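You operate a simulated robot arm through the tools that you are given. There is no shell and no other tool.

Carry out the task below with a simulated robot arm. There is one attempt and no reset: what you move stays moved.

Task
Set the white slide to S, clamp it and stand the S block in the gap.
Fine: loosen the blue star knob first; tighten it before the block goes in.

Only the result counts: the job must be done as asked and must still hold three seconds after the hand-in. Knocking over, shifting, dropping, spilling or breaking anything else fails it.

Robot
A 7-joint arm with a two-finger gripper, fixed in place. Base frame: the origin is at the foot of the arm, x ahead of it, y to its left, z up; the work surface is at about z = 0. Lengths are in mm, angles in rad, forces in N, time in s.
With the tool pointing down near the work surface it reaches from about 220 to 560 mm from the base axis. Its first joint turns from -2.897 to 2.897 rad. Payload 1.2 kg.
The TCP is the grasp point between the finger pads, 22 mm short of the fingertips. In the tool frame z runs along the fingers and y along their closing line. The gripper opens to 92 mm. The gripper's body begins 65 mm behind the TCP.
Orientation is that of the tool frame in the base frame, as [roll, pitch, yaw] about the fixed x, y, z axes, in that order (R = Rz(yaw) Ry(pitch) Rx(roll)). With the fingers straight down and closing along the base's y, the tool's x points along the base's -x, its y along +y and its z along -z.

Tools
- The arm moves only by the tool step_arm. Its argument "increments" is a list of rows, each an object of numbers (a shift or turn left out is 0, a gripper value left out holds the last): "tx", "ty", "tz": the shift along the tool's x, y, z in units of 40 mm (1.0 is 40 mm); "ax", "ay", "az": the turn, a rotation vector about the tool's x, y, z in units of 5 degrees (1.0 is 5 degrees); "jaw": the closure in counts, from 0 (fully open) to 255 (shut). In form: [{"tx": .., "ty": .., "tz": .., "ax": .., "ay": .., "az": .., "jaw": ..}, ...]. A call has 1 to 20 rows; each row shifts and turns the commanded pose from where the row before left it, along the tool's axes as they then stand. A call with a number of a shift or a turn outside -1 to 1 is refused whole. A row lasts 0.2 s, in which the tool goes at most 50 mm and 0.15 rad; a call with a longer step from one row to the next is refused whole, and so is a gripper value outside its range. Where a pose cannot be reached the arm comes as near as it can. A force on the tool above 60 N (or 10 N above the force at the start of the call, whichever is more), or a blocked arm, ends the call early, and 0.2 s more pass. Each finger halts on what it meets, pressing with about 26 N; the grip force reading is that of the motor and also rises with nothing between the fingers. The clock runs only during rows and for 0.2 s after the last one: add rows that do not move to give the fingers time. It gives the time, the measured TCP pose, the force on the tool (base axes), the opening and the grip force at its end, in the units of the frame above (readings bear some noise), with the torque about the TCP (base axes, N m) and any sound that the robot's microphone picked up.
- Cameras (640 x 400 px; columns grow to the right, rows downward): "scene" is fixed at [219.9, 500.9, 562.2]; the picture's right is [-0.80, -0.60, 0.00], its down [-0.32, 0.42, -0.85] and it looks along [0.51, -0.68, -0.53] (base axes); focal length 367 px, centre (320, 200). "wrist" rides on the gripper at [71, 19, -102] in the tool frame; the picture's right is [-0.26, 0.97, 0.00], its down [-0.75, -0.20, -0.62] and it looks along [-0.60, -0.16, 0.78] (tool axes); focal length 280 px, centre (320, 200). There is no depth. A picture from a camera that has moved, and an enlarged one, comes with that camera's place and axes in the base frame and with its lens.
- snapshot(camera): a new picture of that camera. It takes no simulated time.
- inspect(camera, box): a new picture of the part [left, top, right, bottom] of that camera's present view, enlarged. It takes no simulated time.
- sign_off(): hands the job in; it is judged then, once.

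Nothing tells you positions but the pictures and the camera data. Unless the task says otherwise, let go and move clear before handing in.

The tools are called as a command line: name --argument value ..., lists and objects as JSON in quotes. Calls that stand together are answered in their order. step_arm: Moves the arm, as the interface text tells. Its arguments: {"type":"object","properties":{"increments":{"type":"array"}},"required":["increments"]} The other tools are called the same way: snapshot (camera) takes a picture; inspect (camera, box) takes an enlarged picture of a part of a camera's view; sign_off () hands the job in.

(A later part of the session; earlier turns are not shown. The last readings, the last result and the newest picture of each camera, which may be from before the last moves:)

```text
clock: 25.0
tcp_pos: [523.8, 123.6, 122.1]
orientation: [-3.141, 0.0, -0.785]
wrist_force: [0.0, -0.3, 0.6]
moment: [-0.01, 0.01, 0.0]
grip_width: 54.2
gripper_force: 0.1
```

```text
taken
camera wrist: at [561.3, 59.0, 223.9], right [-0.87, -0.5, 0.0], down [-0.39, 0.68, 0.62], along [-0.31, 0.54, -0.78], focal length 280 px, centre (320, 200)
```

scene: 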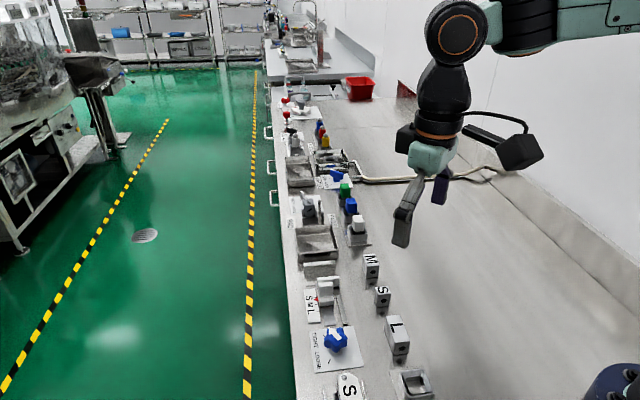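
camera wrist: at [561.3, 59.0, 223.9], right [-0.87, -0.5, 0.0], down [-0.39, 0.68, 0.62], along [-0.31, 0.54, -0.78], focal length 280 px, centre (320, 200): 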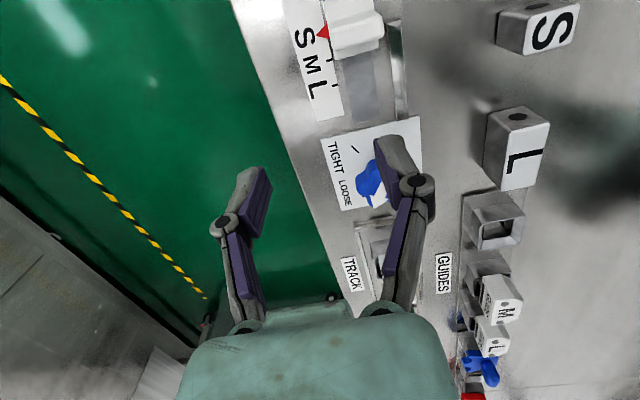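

inspect --camera "wrist" --box '[290, 15, 350, 75]'

inspect --camera "wrist" --box '[300, 0, 420, 70]'

inspect --camera "scene" --box '[300, 250, 350, 310]'

```text
6.67 times, centred on (320, 45) of wrist
camera zoom: at [561.3, 59.0, 223.9], right [-0.87, -0.5, 0.0], down [-0.39, 0.68, 0.62], along [-0.31, 0.54, -0.78], focal length 1869 px, centre (320, 1233)
```

zoom: 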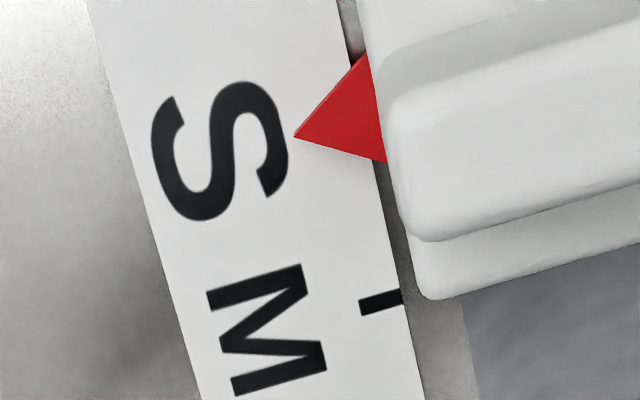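

```text
5.33 times, centred on (360, 35) of wrist
camera zoom: at [561.3, 59.0, 223.9], right [-0.87, -0.5, 0.0], down [-0.39, 0.68, 0.62], along [-0.31, 0.54, -0.78], focal length 1495 px, centre (107, 1080)
```

zoom: 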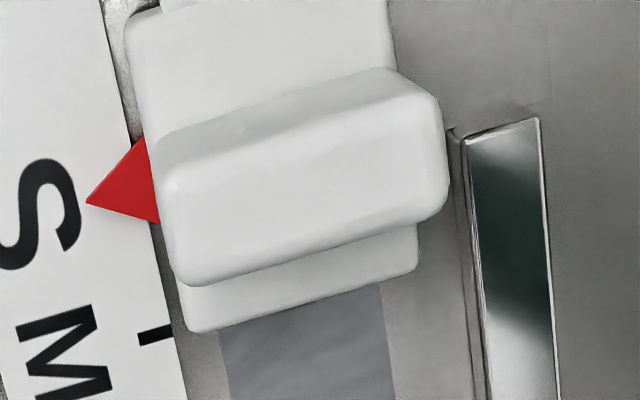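

```text
6.67 times, centred on (325, 280) of scene
camera zoom: at [219.9, 500.9, 562.2], right [-0.8, -0.6, 0.0], down [-0.32, 0.42, -0.85], along [0.51, -0.68, -0.53], focal length 2449 px, centre (287, -333)
```

zoom: 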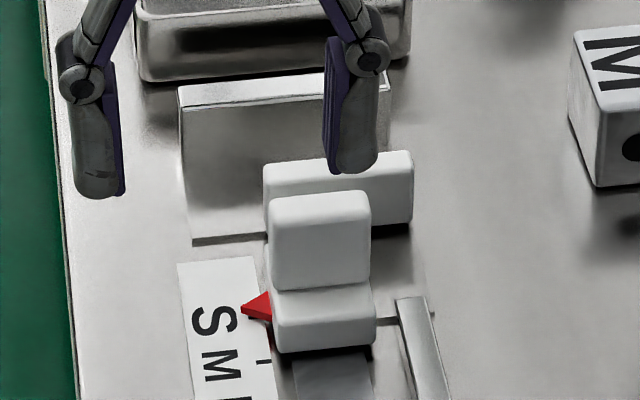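

Overhead, the pointer is on the S tick to within about 0.3 mm. Next I'll go back to the knob in the same orientation I released it in, so I can clamp the slide.

step_arm --increments '[{"tx": -0.663, "ty": 0.269}, {"tx": -0.663, "ty": 0.269}, {"tx": -0.663, "ty": 0.269}, {"az": 0.96}, {"az": 0.96}, {"az": 0.96}, {"az": 0.96}, {"az": 0.96}, {"az": 0.96}, {"az": 0.96}, {"az": 0.96}, {"az": 0.96}, {"az": 0.96}, {"tz": 0.5}, {"tz": 0.5}, {}]'

snapshot --camera "wrist"

inspect --camera "scene" --box '[280, 240, 400, 400]'

```text
clock: 28.4
tcp_pos: [445.3, 156.7, 81.4]
orientation: [-3.141, 0.0, -1.624]
wrist_force: [-0.6, 0.2, 0.3]
moment: [0.01, -0.02, 0.02]
grip_width: 53.9
gripper_force: 0.1
```

```text
taken
camera wrist: at [423.1, 86.0, 182.8], right [-0.95, 0.31, 0.0], down [0.24, 0.74, 0.63], along [0.2, 0.59, -0.78], focal length 280 px, centre (320, 200)
```

wrist: 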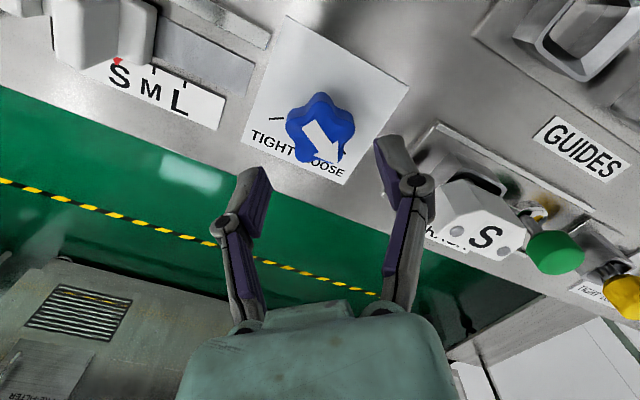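

```text
2.50 times, centred on (340, 320) of scene
camera zoom: at [219.9, 500.9, 562.2], right [-0.8, -0.6, 0.0], down [-0.32, 0.42, -0.85], along [0.51, -0.68, -0.53], focal length 918 px, centre (270, -100)
```

zoom: 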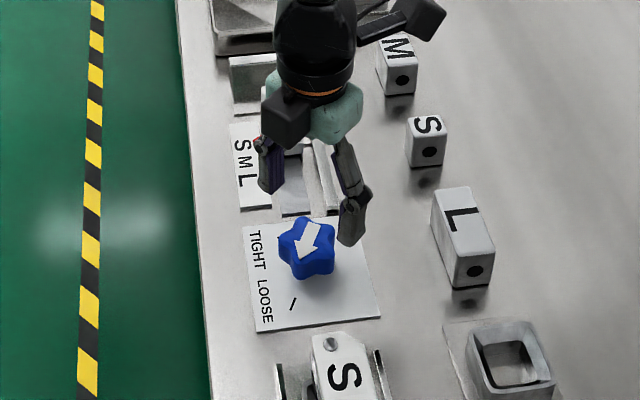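

step_arm --increments '[{"tz": 0.65}, {"tz": 0.64}, {}, {}]'

inspect --camera "wrist" --box '[200, 60, 440, 260]'

```text
clock: 29.4
tcp_pos: [445.0, 155.1, 29.2]
orientation: [3.141, 0.001, -1.623]
wrist_force: [-1.4, 0.3, 0.2]
moment: [0.01, 0.0, -0.02]
grip_width: 54.1
gripper_force: 0.1
```

```text
2.00 times, centred on (320, 160) of wrist
camera zoom: at [423.2, 85.9, 131.3], right [-0.95, 0.31, 0.0], down [0.24, 0.74, 0.63], along [0.2, 0.59, -0.78], focal length 561 px, centre (320, 280)
```

zoom: 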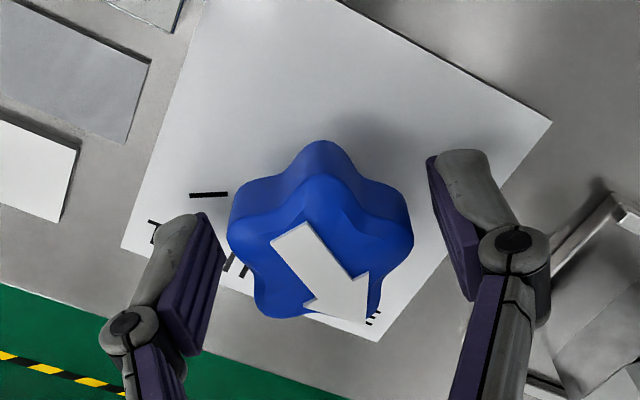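

The knob sits between the fingers, clear on both sides. I'll close on it and start turning clockwise toward TIGHT.

step_arm --increments '[{"jaw": 160}, {"jaw": 255}, {}, {"az": 0.5}, {"az": 0.5}, {"az": 1}]'

inspect --camera "wrist" --box '[200, 60, 440, 260]'

```text
clock: 30.8
tcp_pos: [444.9, 155.7, 29.4]
orientation: [-3.141, 0.0, -1.799]
wrist_force: [-1.2, -1.6, 7.1]
moment: [0.09, -0.05, 0.0]
grip_width: 38.0
gripper_force: 28.3
```

```text
2.00 times, centred on (320, 160) of wrist
camera zoom: at [411.4, 91.1, 131.7], right [-0.88, 0.47, 0.0], down [0.37, 0.69, 0.62], along [0.3, 0.55, -0.78], focal length 561 px, centre (320, 280)
```

zoom: 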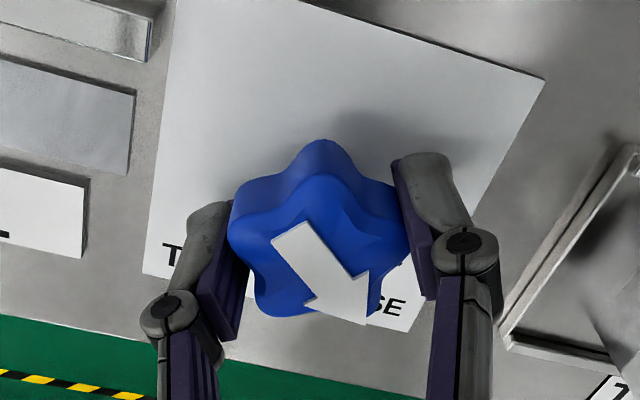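

step_arm --increments '[{"az": 1}, {"az": 1}, {"az": 1}, {"az": 1}, {"az": 1}, {"az": 1}, {"az": 1}, {"az": 1}, {"az": 1}, {"az": 1}, {"az": 1}]'

snapshot --camera "wrist"

```text
clock: 33.2
tcp_pos: [444.4, 156.5, 30.9]
orientation: [-3.141, 0.0, -2.758]
wrist_force: [8.3, -1.7, -4.0]
moment: [0.18, -0.7, 0.03]
grip_width: 38.2
gripper_force: 28.1
```

```text
taken
camera wrist: at [373.3, 147.1, 131.6], right [-0.12, 0.99, 0.0], down [0.78, 0.09, 0.63], along [0.62, 0.07, -0.78], focal length 280 px, centre (320, 200)
```

wrist: 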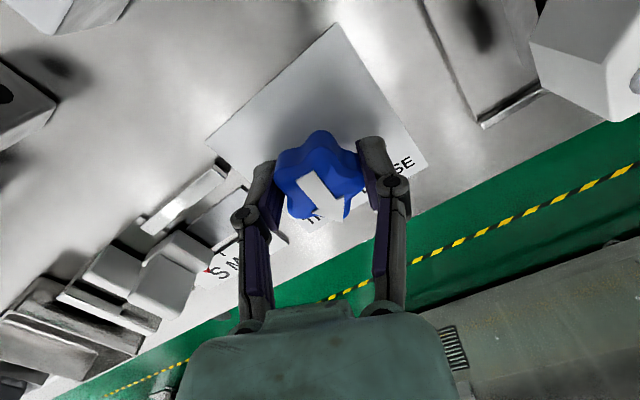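

step_arm --increments '[{"az": 1}, {"az": 1}, {"az": 1}, {"az": 1}, {"az": 1}, {"az": 1}, {"az": 1}, {"az": 1}, {"az": 1}]'

inspect --camera "wrist" --box '[200, 60, 440, 260]'

```text
clock: 35.2
tcp_pos: [445.9, 156.5, 30.8]
orientation: [3.141, 0.0, 2.737]
wrist_force: [7.5, -7.7, 2.0]
moment: [0.03, 0.2, 0.01]
grip_width: 38.1
gripper_force: 28.5
```

```text
2.00 times, centred on (320, 160) of wrist
camera zoom: at [388.6, 201.2, 131.6], right [0.62, 0.78, 0.0], down [0.61, -0.48, 0.63], along [0.49, -0.39, -0.78], focal length 561 px, centre (320, 280)
```

zoom: 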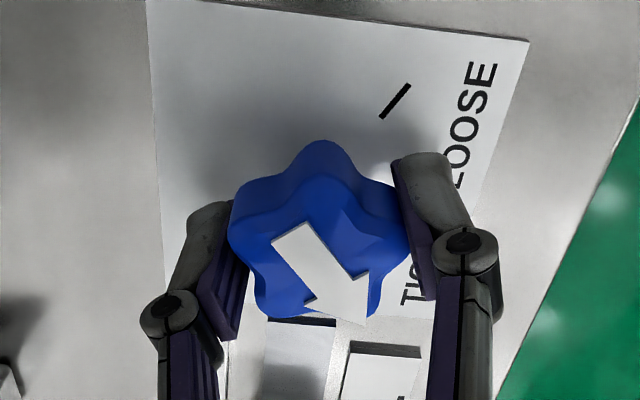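

step_arm --increments '[{"az": 0.7}, {"az": 0.7}, {"az": 0.6}, {"az": 0.2}]'

inspect --camera "wrist" --box '[200, 60, 440, 260]'

```text
clock: 36.2
tcp_pos: [445.9, 157.1, 29.6]
orientation: [3.142, 0.001, 2.547]
wrist_force: [2.1, -9.9, 4.3]
moment: [-0.17, -0.07, 0.25]
grip_width: 38.0
gripper_force: 28.0
```

```text
2.00 times, centred on (320, 160) of wrist
camera zoom: at [398.1, 211.4, 131.6], right [0.76, 0.65, 0.0], down [0.51, -0.59, 0.63], along [0.41, -0.47, -0.78], focal length 561 px, centre (320, 280)
```

zoom: 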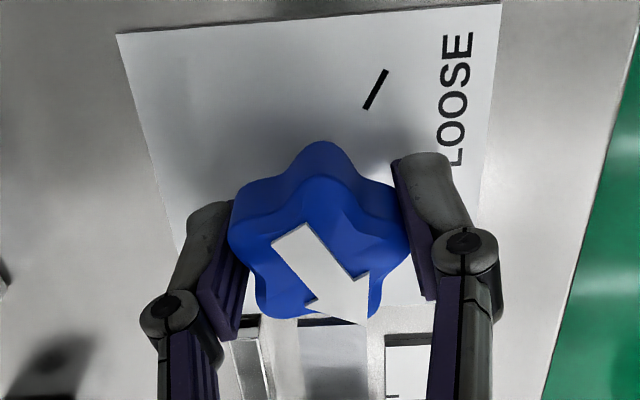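

The resisting torque is rising at the TIGHT mark. I'll turn slightly more to seat it firmly against the stop.

step_arm --increments '[{"az": 0.3}, {"az": 0.2}, {}]'

inspect --camera "wrist" --box '[200, 60, 440, 260]'

```text
clock: 37.0
tcp_pos: [445.3, 156.0, 29.4]
orientation: [-3.139, -0.002, 2.504]
wrist_force: [-3.8, -8.3, 2.5]
moment: [-0.14, 0.09, 0.26]
grip_width: 38.1
gripper_force: 28.0
```

```text
2.00 times, centred on (320, 160) of wrist
camera zoom: at [400.3, 213.7, 131.6], right [0.78, 0.62, 0.0], down [0.48, -0.61, 0.62], along [0.39, -0.49, -0.78], focal length 561 px, centre (320, 280)
```

zoom: 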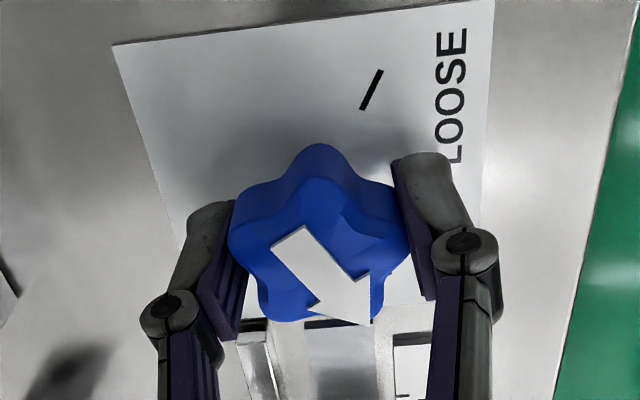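

It's at the stop. I'll release, rise, and verify both the knob and the pointer.

step_arm --increments '[{"jaw": 200}, {"jaw": 105}, {}, {"tz": -0.75}, {"tz": -0.75}, {"tz": -0.75}, {"tz": -0.75}, {}]'

inspect --camera "scene" --box '[290, 265, 390, 385]'

snapshot --camera "wrist"

inspect --camera "wrist" --box '[250, 30, 400, 300]'

```text
clock: 38.8
tcp_pos: [446.3, 155.7, 151.0]
orientation: [3.14, 0.002, 2.504]
wrist_force: [0.7, -0.1, 0.0]
moment: [0.0, -0.02, 0.02]
grip_width: 54.1
gripper_force: 0.0
```

```text
3.33 times, centred on (340, 325) of scene
camera zoom: at [219.9, 500.9, 562.2], right [-0.8, -0.6, 0.0], down [-0.32, 0.42, -0.85], along [0.51, -0.68, -0.53], focal length 1224 px, centre (253, -217)
```

zoom: 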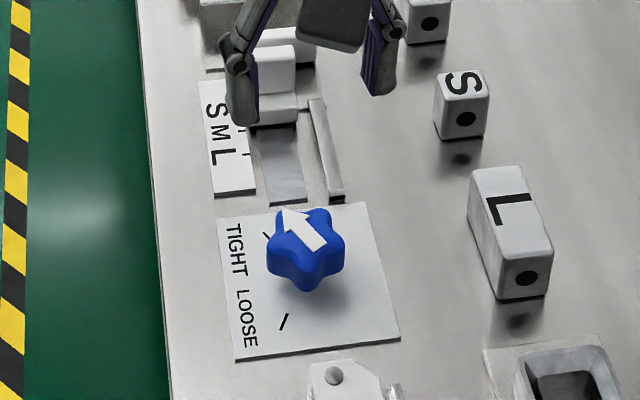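

```text
taken
camera wrist: at [400.1, 213.2, 252.1], right [0.78, 0.62, 0.0], down [0.48, -0.61, 0.63], along [0.39, -0.49, -0.78], focal length 280 px, centre (320, 200)
```

wrist: 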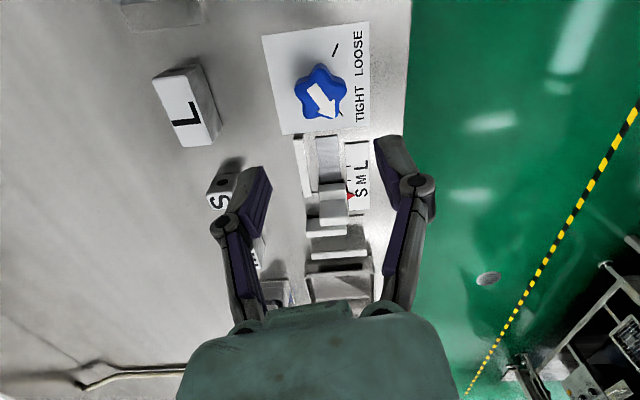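

```text
1.48 times, centred on (325, 165) of wrist
camera zoom: at [400.1, 213.2, 252.1], right [0.78, 0.62, 0.0], down [0.48, -0.61, 0.63], along [0.39, -0.49, -0.78], focal length 415 px, centre (313, 252)
```

zoom: 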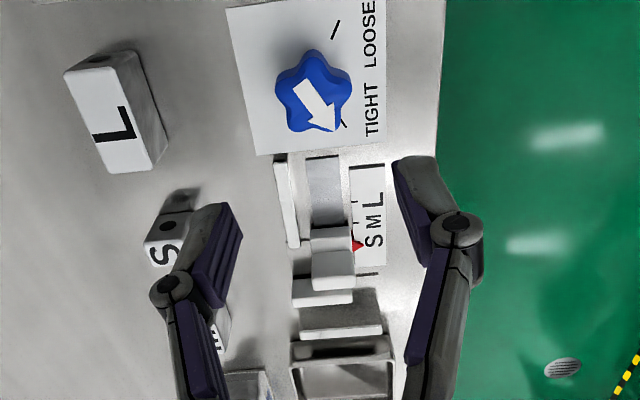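

inspect --camera "wrist" --box '[255, 20, 375, 140]'

inspect --camera "scene" --box '[305, 315, 375, 400]'

inspect --camera "wrist" --box '[300, 150, 380, 270]'

```text
3.33 times, centred on (315, 80) of wrist
camera zoom: at [400.1, 213.2, 252.1], right [0.78, 0.62, 0.0], down [0.48, -0.61, 0.63], along [0.39, -0.49, -0.78], focal length 935 px, centre (337, 600)
```

zoom: 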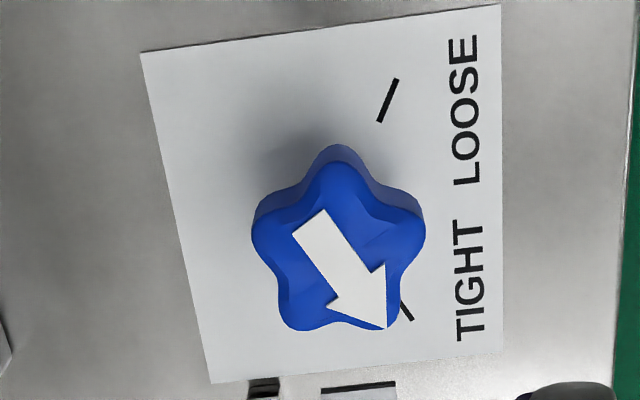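

```text
4.71 times, centred on (340, 358) of scene
camera zoom: at [219.9, 500.9, 562.2], right [-0.8, -0.6, 0.0], down [-0.32, 0.42, -0.85], along [0.51, -0.68, -0.53], focal length 1729 px, centre (226, -541)
```

zoom: 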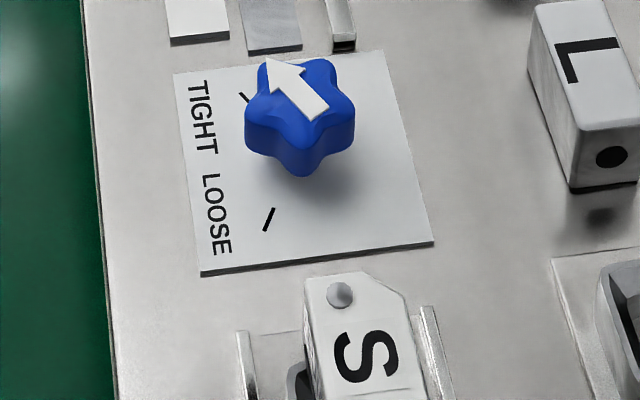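

```text
3.33 times, centred on (340, 210) of wrist
camera zoom: at [400.1, 213.2, 252.1], right [0.78, 0.62, 0.0], down [0.48, -0.61, 0.63], along [0.39, -0.49, -0.78], focal length 935 px, centre (253, 167)
```

zoom: 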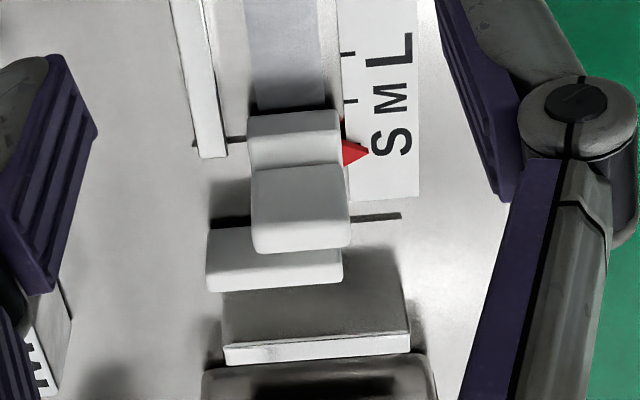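

The knob view matches the original TIGHT picture and the pointer is still at S, so the slide is clamped. Now I'll turn the tool back to face the other way, to measure the gap and the S block from above.

step_arm --increments '[{"az": -1}, {"az": -1}, {"az": -1}, {"az": -1}, {"az": -1}, {"az": -1}, {"az": -1}, {"az": -1}, {"az": -1}, {"az": -1}, {"az": -1}, {"az": -1}, {"az": -1}, {"az": -1}, {"az": -1}, {"az": -1}, {"az": -1}, {"az": -1}, {"az": -1}, {"az": -1}]'

step_arm --increments '[{"az": -1}, {"az": -1}, {"az": -1}, {"az": -1}, {"az": -1}, {"az": -1}, {"az": -1}, {"az": -1}, {"az": -1}, {"az": -1}, {"az": -1}, {"az": -1}, {"az": -1}, {"az": -1}, {"az": -0.33}, {}]'

```text
clock: 43.0
tcp_pos: [446.0, 156.7, 150.7]
orientation: [-3.141, 0.0, -2.031]
wrist_force: [-0.9, 0.8, -0.3]
moment: [0.02, 0.01, 0.02]
grip_width: 54.0
gripper_force: 0.2
```

```text
clock: 46.4
tcp_pos: [445.2, 156.0, 149.4]
orientation: [3.141, 0.0, -0.783]
wrist_force: [-0.1, 0.9, 0.1]
moment: [0.0, 0.01, 0.01]
grip_width: 54.2
gripper_force: 0.1
```

step_arm --increments '[{"tx": 0.928, "ty": 0.047, "tz": 0.3}, {"tx": 0.928, "ty": 0.047, "tz": 0.3}, {"tx": 0.928, "ty": 0.047, "tz": 0.3}, {"ay": 1}, {"ay": 1}, {"ay": 1}, {"ay": 1}, {}]'

snapshot --camera "wrist"

```text
clock: 48.2
tcp_pos: [520.1, 72.8, 113.9]
orientation: [3.14, -0.351, -0.783]
wrist_force: [-0.3, 0.5, 0.2]
moment: [0.02, -0.01, 0.0]
grip_width: 54.1
gripper_force: 0.0
```

```text
taken
camera wrist: at [529.8, 37.7, 233.6], right [-0.85, -0.51, -0.09], down [-0.51, 0.8, 0.33], along [-0.1, 0.33, -0.94], focal length 280 px, centre (320, 200)
```

wrist: 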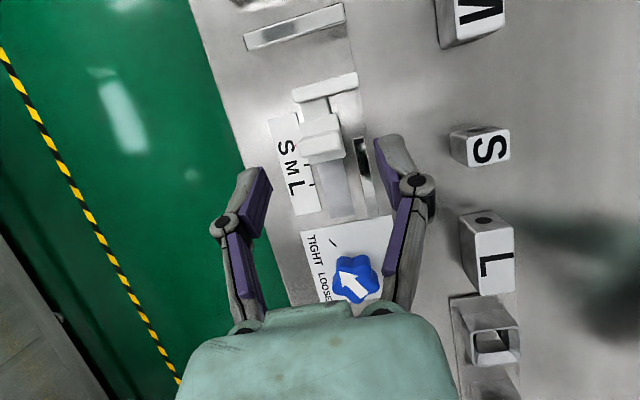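

Excellent: this near-vertical view shows the jaw, gap and wall, as well as the S block. I'll zoom in to measure them.

inspect --camera "wrist" --box '[230, 0, 370, 110]'

inspect --camera "wrist" --box '[430, 100, 530, 190]'

inspect --camera "wrist" --box '[265, 90, 345, 200]'

```text
3.64 times, centred on (300, 55) of wrist
camera zoom: at [529.8, 37.7, 233.6], right [-0.85, -0.51, -0.09], down [-0.51, 0.8, 0.33], along [-0.1, 0.33, -0.94], focal length 1020 px, centre (393, 727)
```

zoom: 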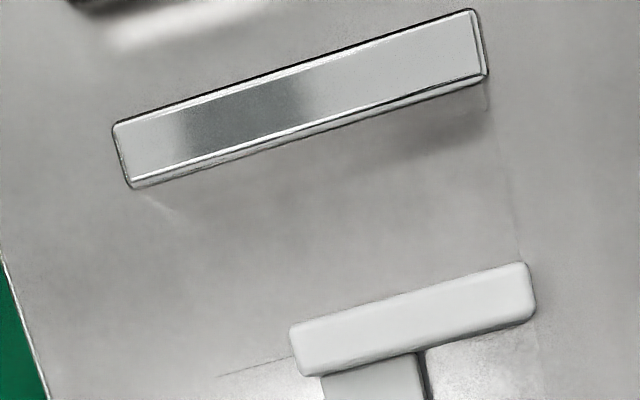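

```text
4.44 times, centred on (480, 145) of wrist
camera zoom: at [529.8, 37.7, 233.6], right [-0.85, -0.51, -0.09], down [-0.51, 0.8, 0.33], along [-0.1, 0.33, -0.94], focal length 1246 px, centre (-391, 444)
```

zoom: 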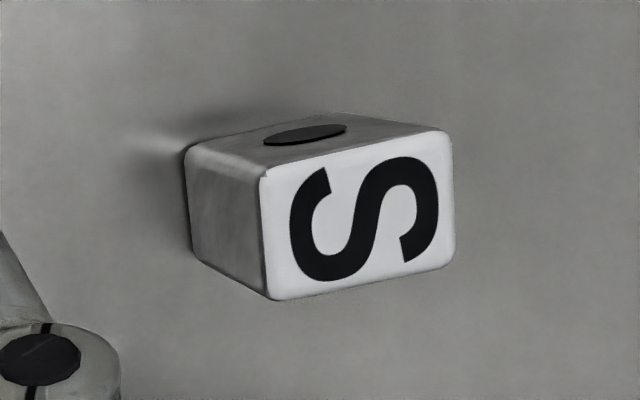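

```text
3.64 times, centred on (305, 145) of wrist
camera zoom: at [529.8, 37.7, 233.6], right [-0.85, -0.51, -0.09], down [-0.51, 0.8, 0.33], along [-0.1, 0.33, -0.94], focal length 1020 px, centre (374, 400)
```

zoom: 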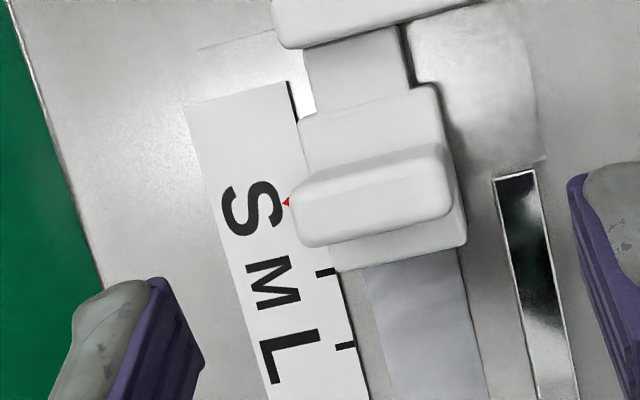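

The gap and the S block are both visible from above here. I'll move the camera over the S block to measure it properly.

step_arm --increments '[{"tx": -0.521, "ty": 0.733, "tz": 0.164}, {"tx": -0.521, "ty": 0.733, "tz": 0.164}, {"tx": -0.521, "ty": 0.733, "tz": 0.164}, {}]'

snapshot --camera "wrist"

inspect --camera "wrist" --box '[280, 40, 420, 180]'

```text
clock: 49.2
tcp_pos: [421.1, 47.3, 74.7]
orientation: [3.141, -0.349, -0.782]
wrist_force: [0.1, 0.4, 0.2]
moment: [0.02, 0.02, 0.0]
grip_width: 54.1
gripper_force: 0.0
```

```text
taken
camera wrist: at [430.5, 10.9, 194.0], right [-0.85, -0.51, -0.09], down [-0.51, 0.79, 0.33], along [-0.1, 0.33, -0.94], focal length 280 px, centre (320, 200)
```

wrist: 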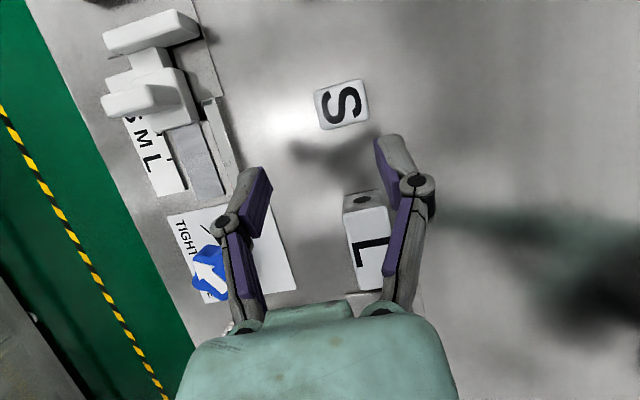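

```text
2.86 times, centred on (350, 110) of wrist
camera zoom: at [430.5, 10.9, 194.0], right [-0.85, -0.51, -0.09], down [-0.51, 0.79, 0.33], along [-0.1, 0.33, -0.94], focal length 801 px, centre (234, 457)
```

zoom: 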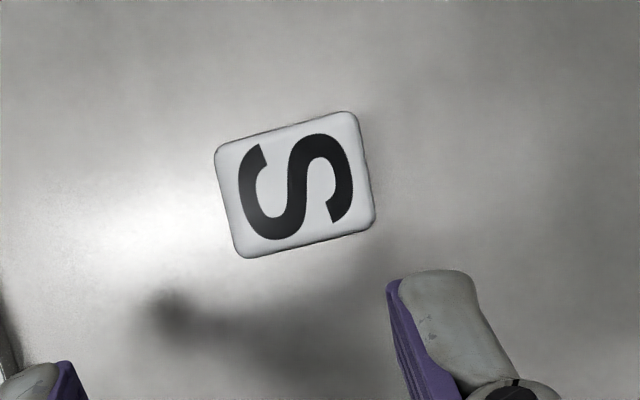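

The S block measures roughly 21 × 27 mm in plan and 33 mm tall, centred near (432, 13). The S gap is about 32 mm. The gap is close to the arm's reach limit, so I'll test that first with an empty gripper well above everything.

step_arm --increments '[{"ay": -1}, {"ay": -1}, {"ay": -1}, {"ay": -1}, {"tz": -0.9}, {"tx": 0.7125, "ty": -0.534}, {"tx": 0.7125, "ty": -0.534}, {"tx": 0.7125, "ty": -0.534}, {"tx": 0.7125, "ty": -0.534}, {"tz": 0.5}, {"tz": 0.5}, {}, {}]'

snapshot --camera "wrist"

inspect --camera "scene" --box '[280, 220, 380, 320]'

```text
clock: 52.0
tcp_pos: [563.1, 27.3, 69.0]
orientation: [3.141, -0.002, -0.783]
wrist_force: [-0.4, -0.3, 0.9]
moment: [0.0, -0.01, 0.0]
grip_width: 54.0
gripper_force: 0.0
```

```text
taken
camera wrist: at [599.4, -36.4, 171.6], right [-0.87, -0.5, 0.0], down [-0.39, 0.68, 0.62], along [-0.31, 0.54, -0.78], focal length 280 px, centre (320, 200)
```

wrist: 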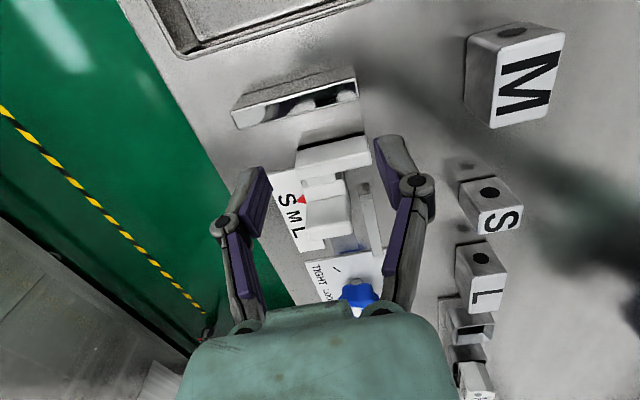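

```text
4.00 times, centred on (330, 270) of scene
camera zoom: at [219.9, 500.9, 562.2], right [-0.8, -0.6, 0.0], down [-0.32, 0.42, -0.85], along [0.51, -0.68, -0.53], focal length 1469 px, centre (280, -80)
```

zoom: 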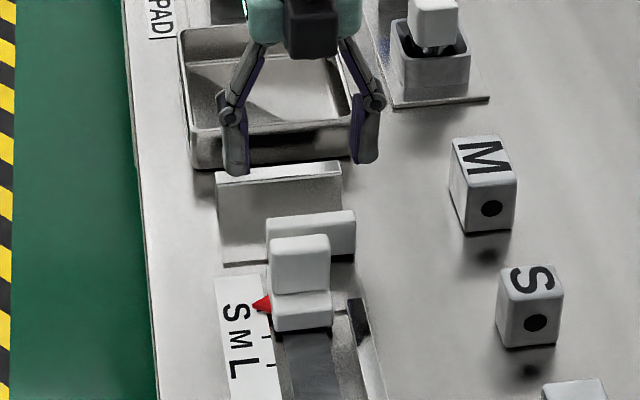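

The arm reaches above the gap with the tool still upright. I'll zoom in on the gap from this side, and on M for comparison.

inspect --camera "wrist" --box '[220, 50, 380, 190]'

inspect --camera "wrist" --box '[440, 0, 590, 150]'

```text
2.86 times, centred on (300, 120) of wrist
camera zoom: at [599.4, -36.4, 171.6], right [-0.87, -0.5, 0.0], down [-0.39, 0.68, 0.62], along [-0.31, 0.54, -0.78], focal length 801 px, centre (377, 429)
```

zoom: 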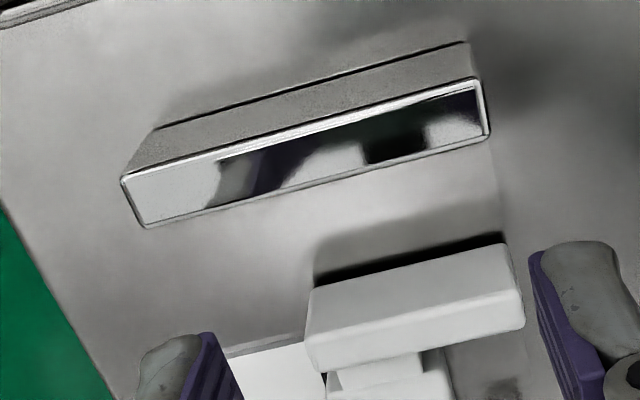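

```text
2.67 times, centred on (515, 75) of wrist
camera zoom: at [599.4, -36.4, 171.6], right [-0.87, -0.5, 0.0], down [-0.39, 0.68, 0.62], along [-0.31, 0.54, -0.78], focal length 748 px, centre (-200, 533)
```

zoom: 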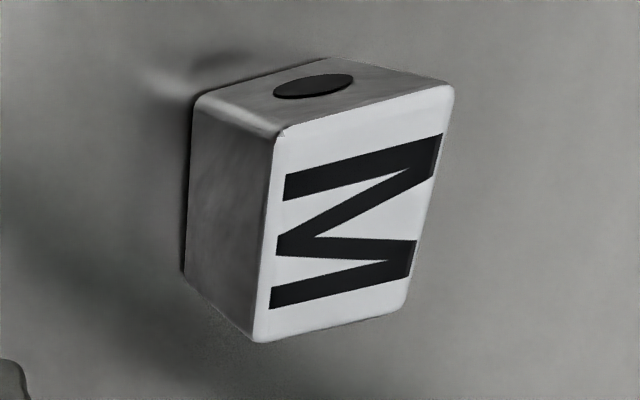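

M is about 38 mm long and S about 20 mm, which fits the 18 mm tick spacing, so I'll keep the block in its present orientation. Next I'll go over to the S block and line up.

step_arm --increments '[{"tz": -1}, {"tx": -0.5295, "ty": 0.6365}, {"tx": -0.5295, "ty": 0.6365}, {"tx": -0.5295, "ty": 0.6365}, {"tx": -0.5295, "ty": 0.6365}, {"tz": 0.5}, {"tz": 0.5}, {}, {}]'

snapshot --camera "wrist"

inspect --camera "scene" --box '[340, 240, 440, 340]'

```text
clock: 54.0
tcp_pos: [430.2, 13.7, 68.8]
orientation: [3.141, 0.0, -0.784]
wrist_force: [-0.1, 0.2, -1.0]
moment: [0.03, 0.02, -0.04]
grip_width: 54.1
gripper_force: 0.0
```

```text
taken
camera wrist: at [467.7, -49.2, 171.2], right [-0.87, -0.5, 0.0], down [-0.39, 0.68, 0.62], along [-0.31, 0.54, -0.78], focal length 280 px, centre (320, 200)
```

wrist: 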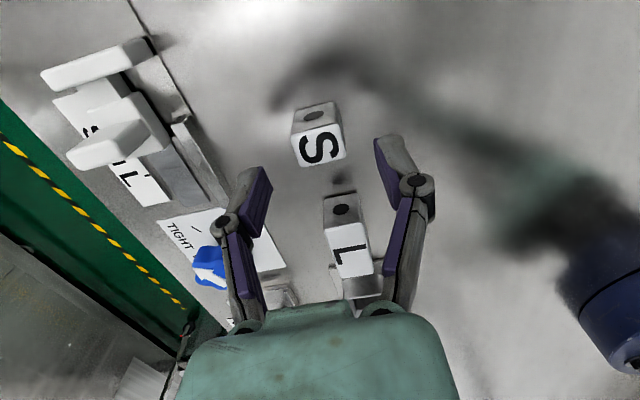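

```text
4.00 times, centred on (390, 290) of scene
camera zoom: at [219.9, 500.9, 562.2], right [-0.8, -0.6, 0.0], down [-0.32, 0.42, -0.85], along [0.51, -0.68, -0.53], focal length 1469 px, centre (40, -160)
```

zoom: 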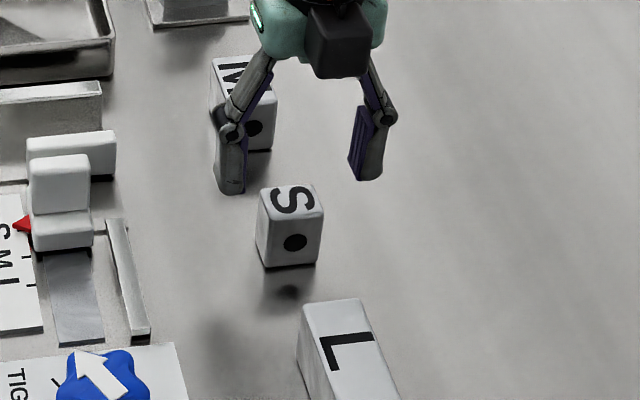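

inspect --camera "wrist" --box '[260, 80, 380, 200]'

```text
3.33 times, centred on (320, 140) of wrist
camera zoom: at [467.7, -49.2, 171.2], right [-0.87, -0.5, 0.0], down [-0.39, 0.68, 0.62], along [-0.31, 0.54, -0.78], focal length 935 px, centre (320, 400)
```

zoom: 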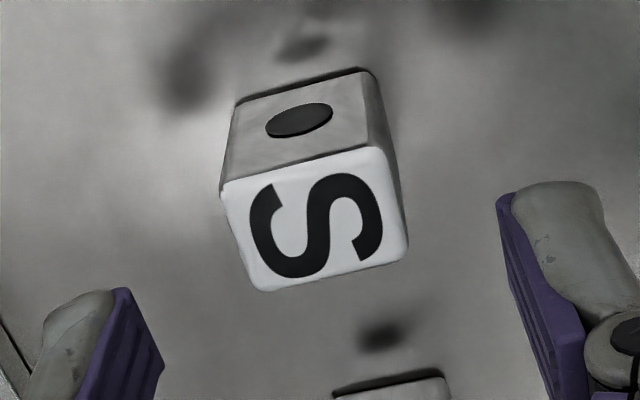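

The gripper is aligned with the S block to within about a millimetre. I'll descend and grip it.

step_arm --increments '[{"tz": 0.51}, {"tz": 0.51}, {}, {"jaw": 150}, {"jaw": 255}, {}, {}]'

snapshot --camera "wrist"

inspect --camera "scene" --box '[340, 240, 440, 340]'

```text
clock: 55.6
tcp_pos: [430.8, 13.8, 29.5]
orientation: [-3.14, 0.001, -0.781]
wrist_force: [0.4, 0.5, 1.9]
moment: [-0.05, 0.01, 0.01]
grip_width: 27.6
gripper_force: 25.9
```

```text
taken
camera wrist: at [468.5, -49.1, 130.6], right [-0.87, -0.5, 0.0], down [-0.39, 0.68, 0.62], along [-0.31, 0.54, -0.78], focal length 280 px, centre (320, 200)
```

wrist: 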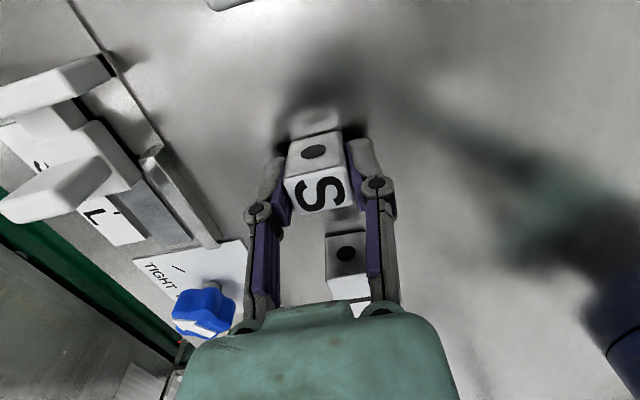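

```text
4.00 times, centred on (390, 290) of scene
camera zoom: at [219.9, 500.9, 562.2], right [-0.8, -0.6, 0.0], down [-0.32, 0.42, -0.85], along [0.51, -0.68, -0.53], focal length 1469 px, centre (40, -160)
```

zoom: 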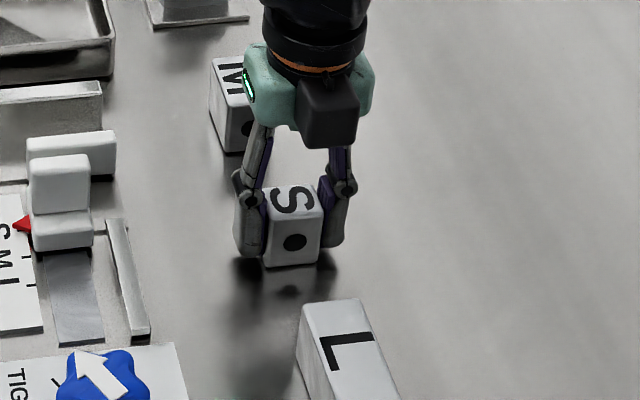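

step_arm --increments '[{"tz": -0.2}, {"tz": -0.6}, {"tz": -0.7}, {"tz": -0.6}, {}]'

snapshot --camera "wrist"

```text
clock: 56.8
tcp_pos: [430.4, 15.0, 113.3]
orientation: [3.141, -0.001, -0.783]
wrist_force: [0.6, 0.6, -2.3]
moment: [-0.02, 0.01, 0.03]
grip_width: 27.5
gripper_force: 26.1
```

```text
taken
camera wrist: at [468.3, -48.4, 214.6], right [-0.87, -0.5, 0.0], down [-0.39, 0.68, 0.63], along [-0.31, 0.54, -0.78], focal length 280 px, centre (320, 200)
```

wrist: 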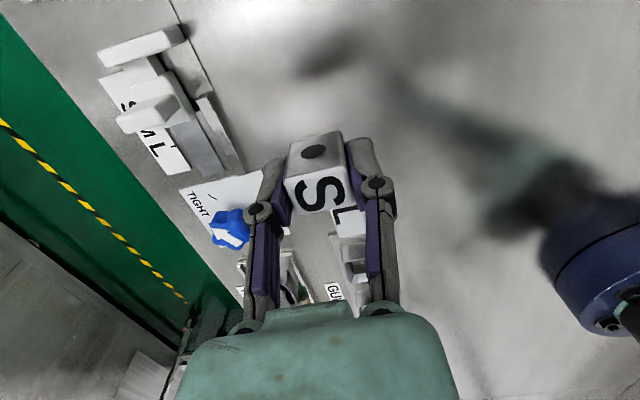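

The block is held securely. I'll carry it over the gap at height.

step_arm --increments '[{"tx": 0.539, "ty": -0.631}, {"tx": 0.539, "ty": -0.631}, {"tx": 0.539, "ty": -0.631}, {"tx": 0.539, "ty": -0.631}, {}, {"tz": 0.45}, {"tz": 0.45}, {}, {}]'

snapshot --camera "wrist"

inspect --camera "scene" --box '[290, 225, 370, 315]'

```text
clock: 58.8
tcp_pos: [562.2, 26.5, 76.9]
orientation: [-3.141, -0.001, -0.781]
wrist_force: [0.1, -1.0, -2.3]
moment: [-0.04, 0.0, 0.0]
grip_width: 27.3
gripper_force: 26.2
```

```text
taken
camera wrist: at [599.7, -38.1, 178.1], right [-0.87, -0.5, 0.0], down [-0.39, 0.68, 0.62], along [-0.31, 0.54, -0.78], focal length 280 px, centre (320, 200)
```

wrist: 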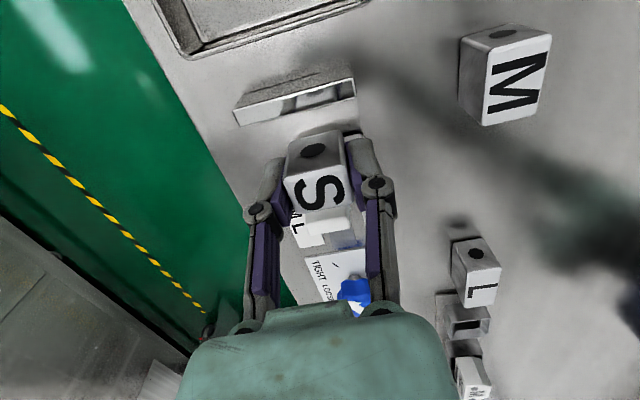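

```text
4.44 times, centred on (330, 270) of scene
camera zoom: at [219.9, 500.9, 562.2], right [-0.8, -0.6, 0.0], down [-0.32, 0.42, -0.85], along [0.51, -0.68, -0.53], focal length 1633 px, centre (276, -111)
```

zoom: 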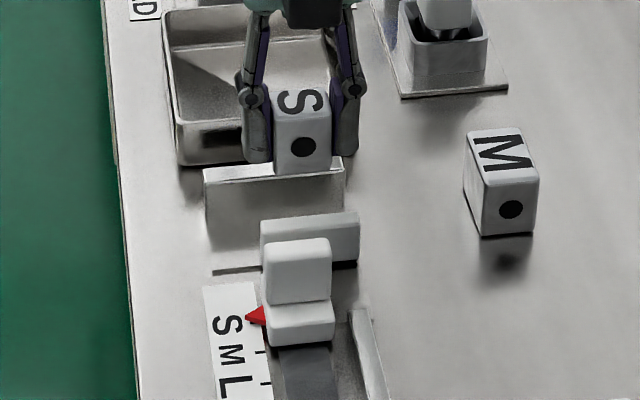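

The block is centred over the gap, with about 5 mm to spare at the jaw and at the wall. I'll lower it partway and check.

step_arm --increments '[{"tz": 0.35}, {"tz": 0.35}, {"tz": 0.27}, {}, {}]'

snapshot --camera "wrist"

inspect --camera "scene" --box '[290, 225, 370, 315]'

```text
clock: 60.0
tcp_pos: [559.9, 25.4, 37.4]
orientation: [-3.142, 0.0, -0.785]
wrist_force: [0.1, -0.3, -1.0]
moment: [0.0, -0.02, 0.01]
grip_width: 27.8
gripper_force: 25.6
out of reach, approached as far as the arm can: row 3
```

```text
taken
camera wrist: at [597.1, -38.3, 139.8], right [-0.87, -0.5, 0.0], down [-0.39, 0.68, 0.62], along [-0.31, 0.54, -0.78], focal length 280 px, centre (320, 200)
```

wrist: 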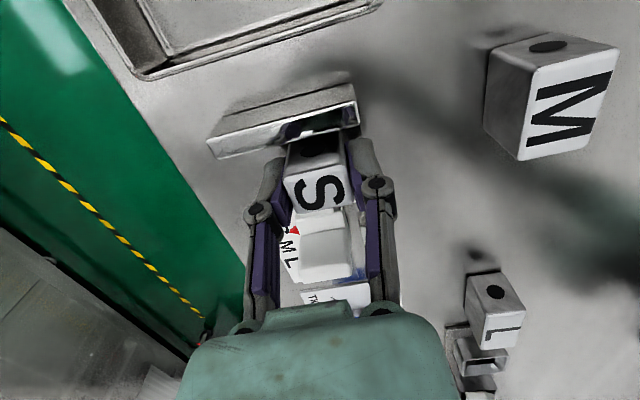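

```text
4.44 times, centred on (330, 270) of scene
camera zoom: at [219.9, 500.9, 562.2], right [-0.8, -0.6, 0.0], down [-0.32, 0.42, -0.85], along [0.51, -0.68, -0.53], focal length 1633 px, centre (276, -111)
```

zoom: 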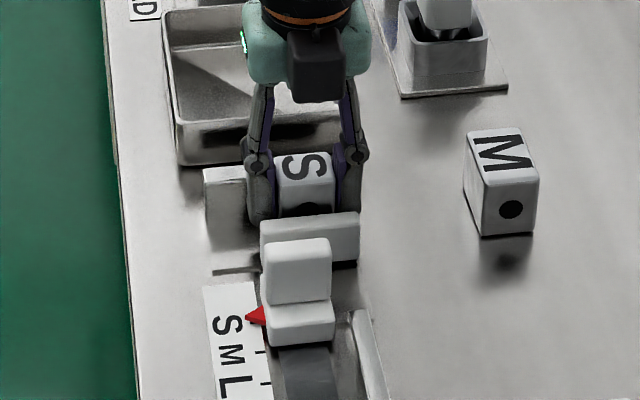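

At this height the gap is right at the arm's reach, so the arm stopped slightly inward of the command. The block is still upright and clear on both sides. I'll bring the commanded pose a little inward before lowering further.

step_arm --increments '[{"tx": -0.03, "ty": 0.035}, {}]'

inspect --camera "wrist" --box '[190, 60, 400, 260]'

inspect --camera "scene" --box '[310, 245, 350, 285]'

```text
clock: 60.6
tcp_pos: [557.1, 24.5, 39.9]
orientation: [-3.14, 0.001, -0.784]
wrist_force: [0.7, 0.2, -2.1]
moment: [-0.02, -0.01, 0.03]
grip_width: 27.4
gripper_force: 26.4
```

```text
2.00 times, centred on (295, 160) of wrist
camera zoom: at [595.0, -38.5, 140.1], right [-0.87, -0.5, 0.0], down [-0.39, 0.68, 0.62], along [-0.31, 0.54, -0.78], focal length 561 px, centre (370, 280)
```

zoom: 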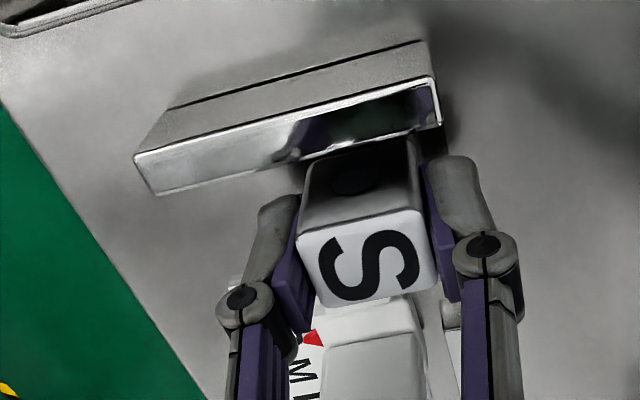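

```text
10.00 times, centred on (330, 265) of scene
camera zoom: at [219.9, 500.9, 562.2], right [-0.8, -0.6, 0.0], down [-0.32, 0.42, -0.85], along [0.51, -0.68, -0.53], focal length 3673 px, centre (220, -450)
```

zoom: 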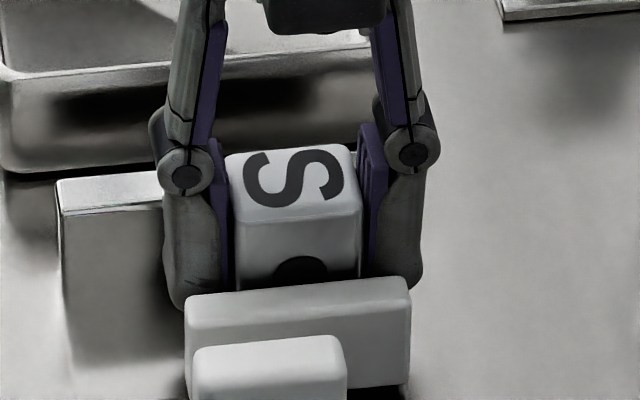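

I'll centre it slightly better between the jaw and the wall, then lower in small steps until it touches down.

step_arm --increments '[{"tx": 0.05, "ty": 0.0375}, {"tz": 0.06}, {"tz": 0.05}, {}]'

snapshot --camera "wrist"

```text
clock: 61.6
tcp_pos: [557.5, 22.9, 34.2]
orientation: [3.14, 0.0, -0.783]
wrist_force: [-0.4, 1.1, -1.3]
moment: [0.0, 0.02, 0.01]
grip_width: 27.6
gripper_force: 25.9
```

```text
taken
camera wrist: at [595.0, -40.8, 135.7], right [-0.87, -0.5, 0.0], down [-0.39, 0.68, 0.63], along [-0.31, 0.54, -0.78], focal length 280 px, centre (320, 200)
```

wrist: 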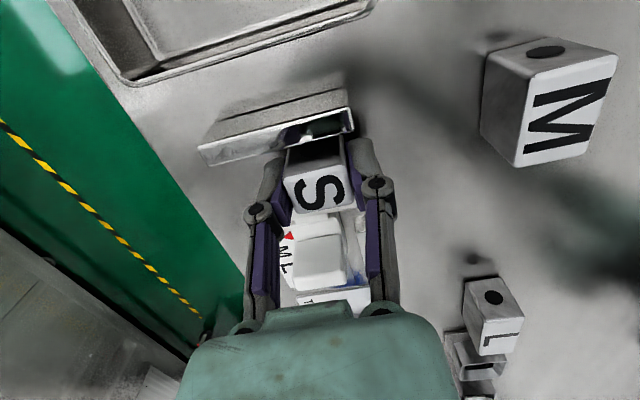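

step_arm --increments '[{"tz": 0.025}, {"tz": 0.025}, {}]'

```text
clock: 62.4
tcp_pos: [557.4, 22.7, 32.7]
orientation: [3.14, 0.0, -0.784]
wrist_force: [-0.9, -0.3, -1.4]
moment: [0.01, -0.04, 0.0]
grip_width: 27.5
gripper_force: 26.4
```

step_arm --increments '[{"tz": 0.02}, {"tz": 0.02}, {}]'

```text
clock: 63.2
tcp_pos: [557.8, 24.2, 31.4]
orientation: [3.141, 0.0, -0.785]
wrist_force: [-1.6, -1.5, 3.4]
moment: [0.01, 0.03, 0.04]
grip_width: 27.6
gripper_force: 26.2
```

step_arm --increments '[{"tz": 0.012}, {}]'

inspect --camera "scene" --box '[300, 240, 360, 310]'

inspect --camera "wrist" --box '[190, 60, 400, 260]'

```text
clock: 63.8
tcp_pos: [558.3, 22.7, 30.8]
orientation: [-3.141, -0.001, -0.783]
wrist_force: [-5.1, -2.3, 12.4]
moment: [0.07, 0.22, 0.04]
grip_width: 27.5
gripper_force: 26.4
```

```text
5.71 times, centred on (330, 275) of scene
camera zoom: at [219.9, 500.9, 562.2], right [-0.8, -0.6, 0.0], down [-0.32, 0.42, -0.85], along [0.51, -0.68, -0.53], focal length 2099 px, centre (263, -229)
```

zoom: 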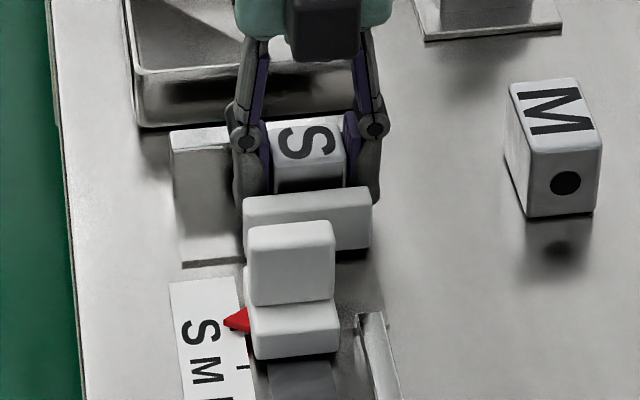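

```text
2.00 times, centred on (295, 160) of wrist
camera zoom: at [595.2, -40.3, 132.8], right [-0.87, -0.5, 0.0], down [-0.39, 0.68, 0.62], along [-0.31, 0.54, -0.78], focal length 561 px, centre (370, 280)
```

zoom: 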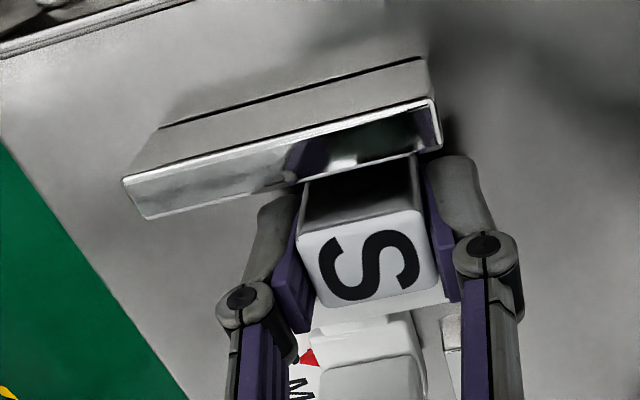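

The block is touching down upright. It sits a little toward the inner end of the jaw because of the reach limit. I'll lift it slightly, lean the tool 3° to gain reach, shift it about 6 mm toward the slide's axis, and set it down again.

step_arm --increments '[{"tz": -0.08}, {"tz": -0.1}, {"ax": 0.3}, {"ax": 0.3}, {}]'

step_arm --increments '[{"ty": -0.05}, {"ty": -0.05}, {"ty": -0.05}, {}]'

snapshot --camera "wrist"

inspect --camera "scene" --box '[300, 240, 360, 310]'

```text
clock: 65.0
tcp_pos: [558.5, 23.6, 37.4]
orientation: [-3.088, 0.001, -0.781]
wrist_force: [-0.1, -0.2, -2.0]
moment: [0.02, -0.02, -0.01]
grip_width: 27.6
gripper_force: 26.6
```

```text
clock: 66.0
tcp_pos: [562.2, 26.8, 38.0]
orientation: [-3.089, -0.002, -0.784]
wrist_force: [0.1, -0.2, -2.3]
moment: [-0.01, -0.02, -0.01]
grip_width: 27.4
gripper_force: 26.3
```

```text
taken
camera wrist: at [595.5, -40.1, 138.4], right [-0.87, -0.5, -0.05], down [-0.41, 0.65, 0.63], along [-0.28, 0.57, -0.77], focal length 280 px, centre (320, 200)
```

wrist: 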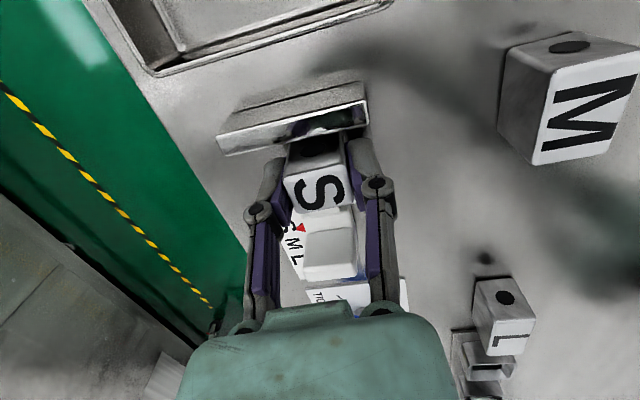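

```text
5.71 times, centred on (330, 275) of scene
camera zoom: at [219.9, 500.9, 562.2], right [-0.8, -0.6, 0.0], down [-0.32, 0.42, -0.85], along [0.51, -0.68, -0.53], focal length 2099 px, centre (263, -229)
```

zoom: 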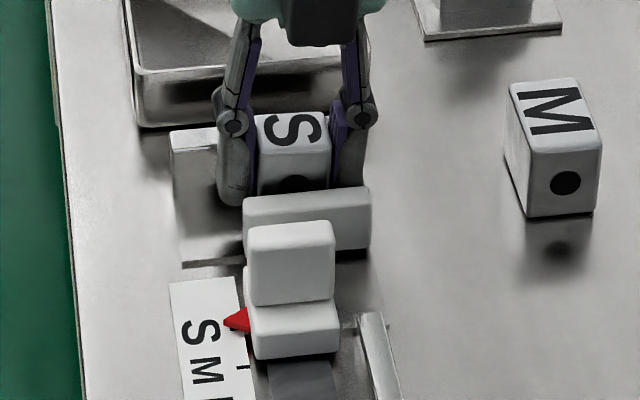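

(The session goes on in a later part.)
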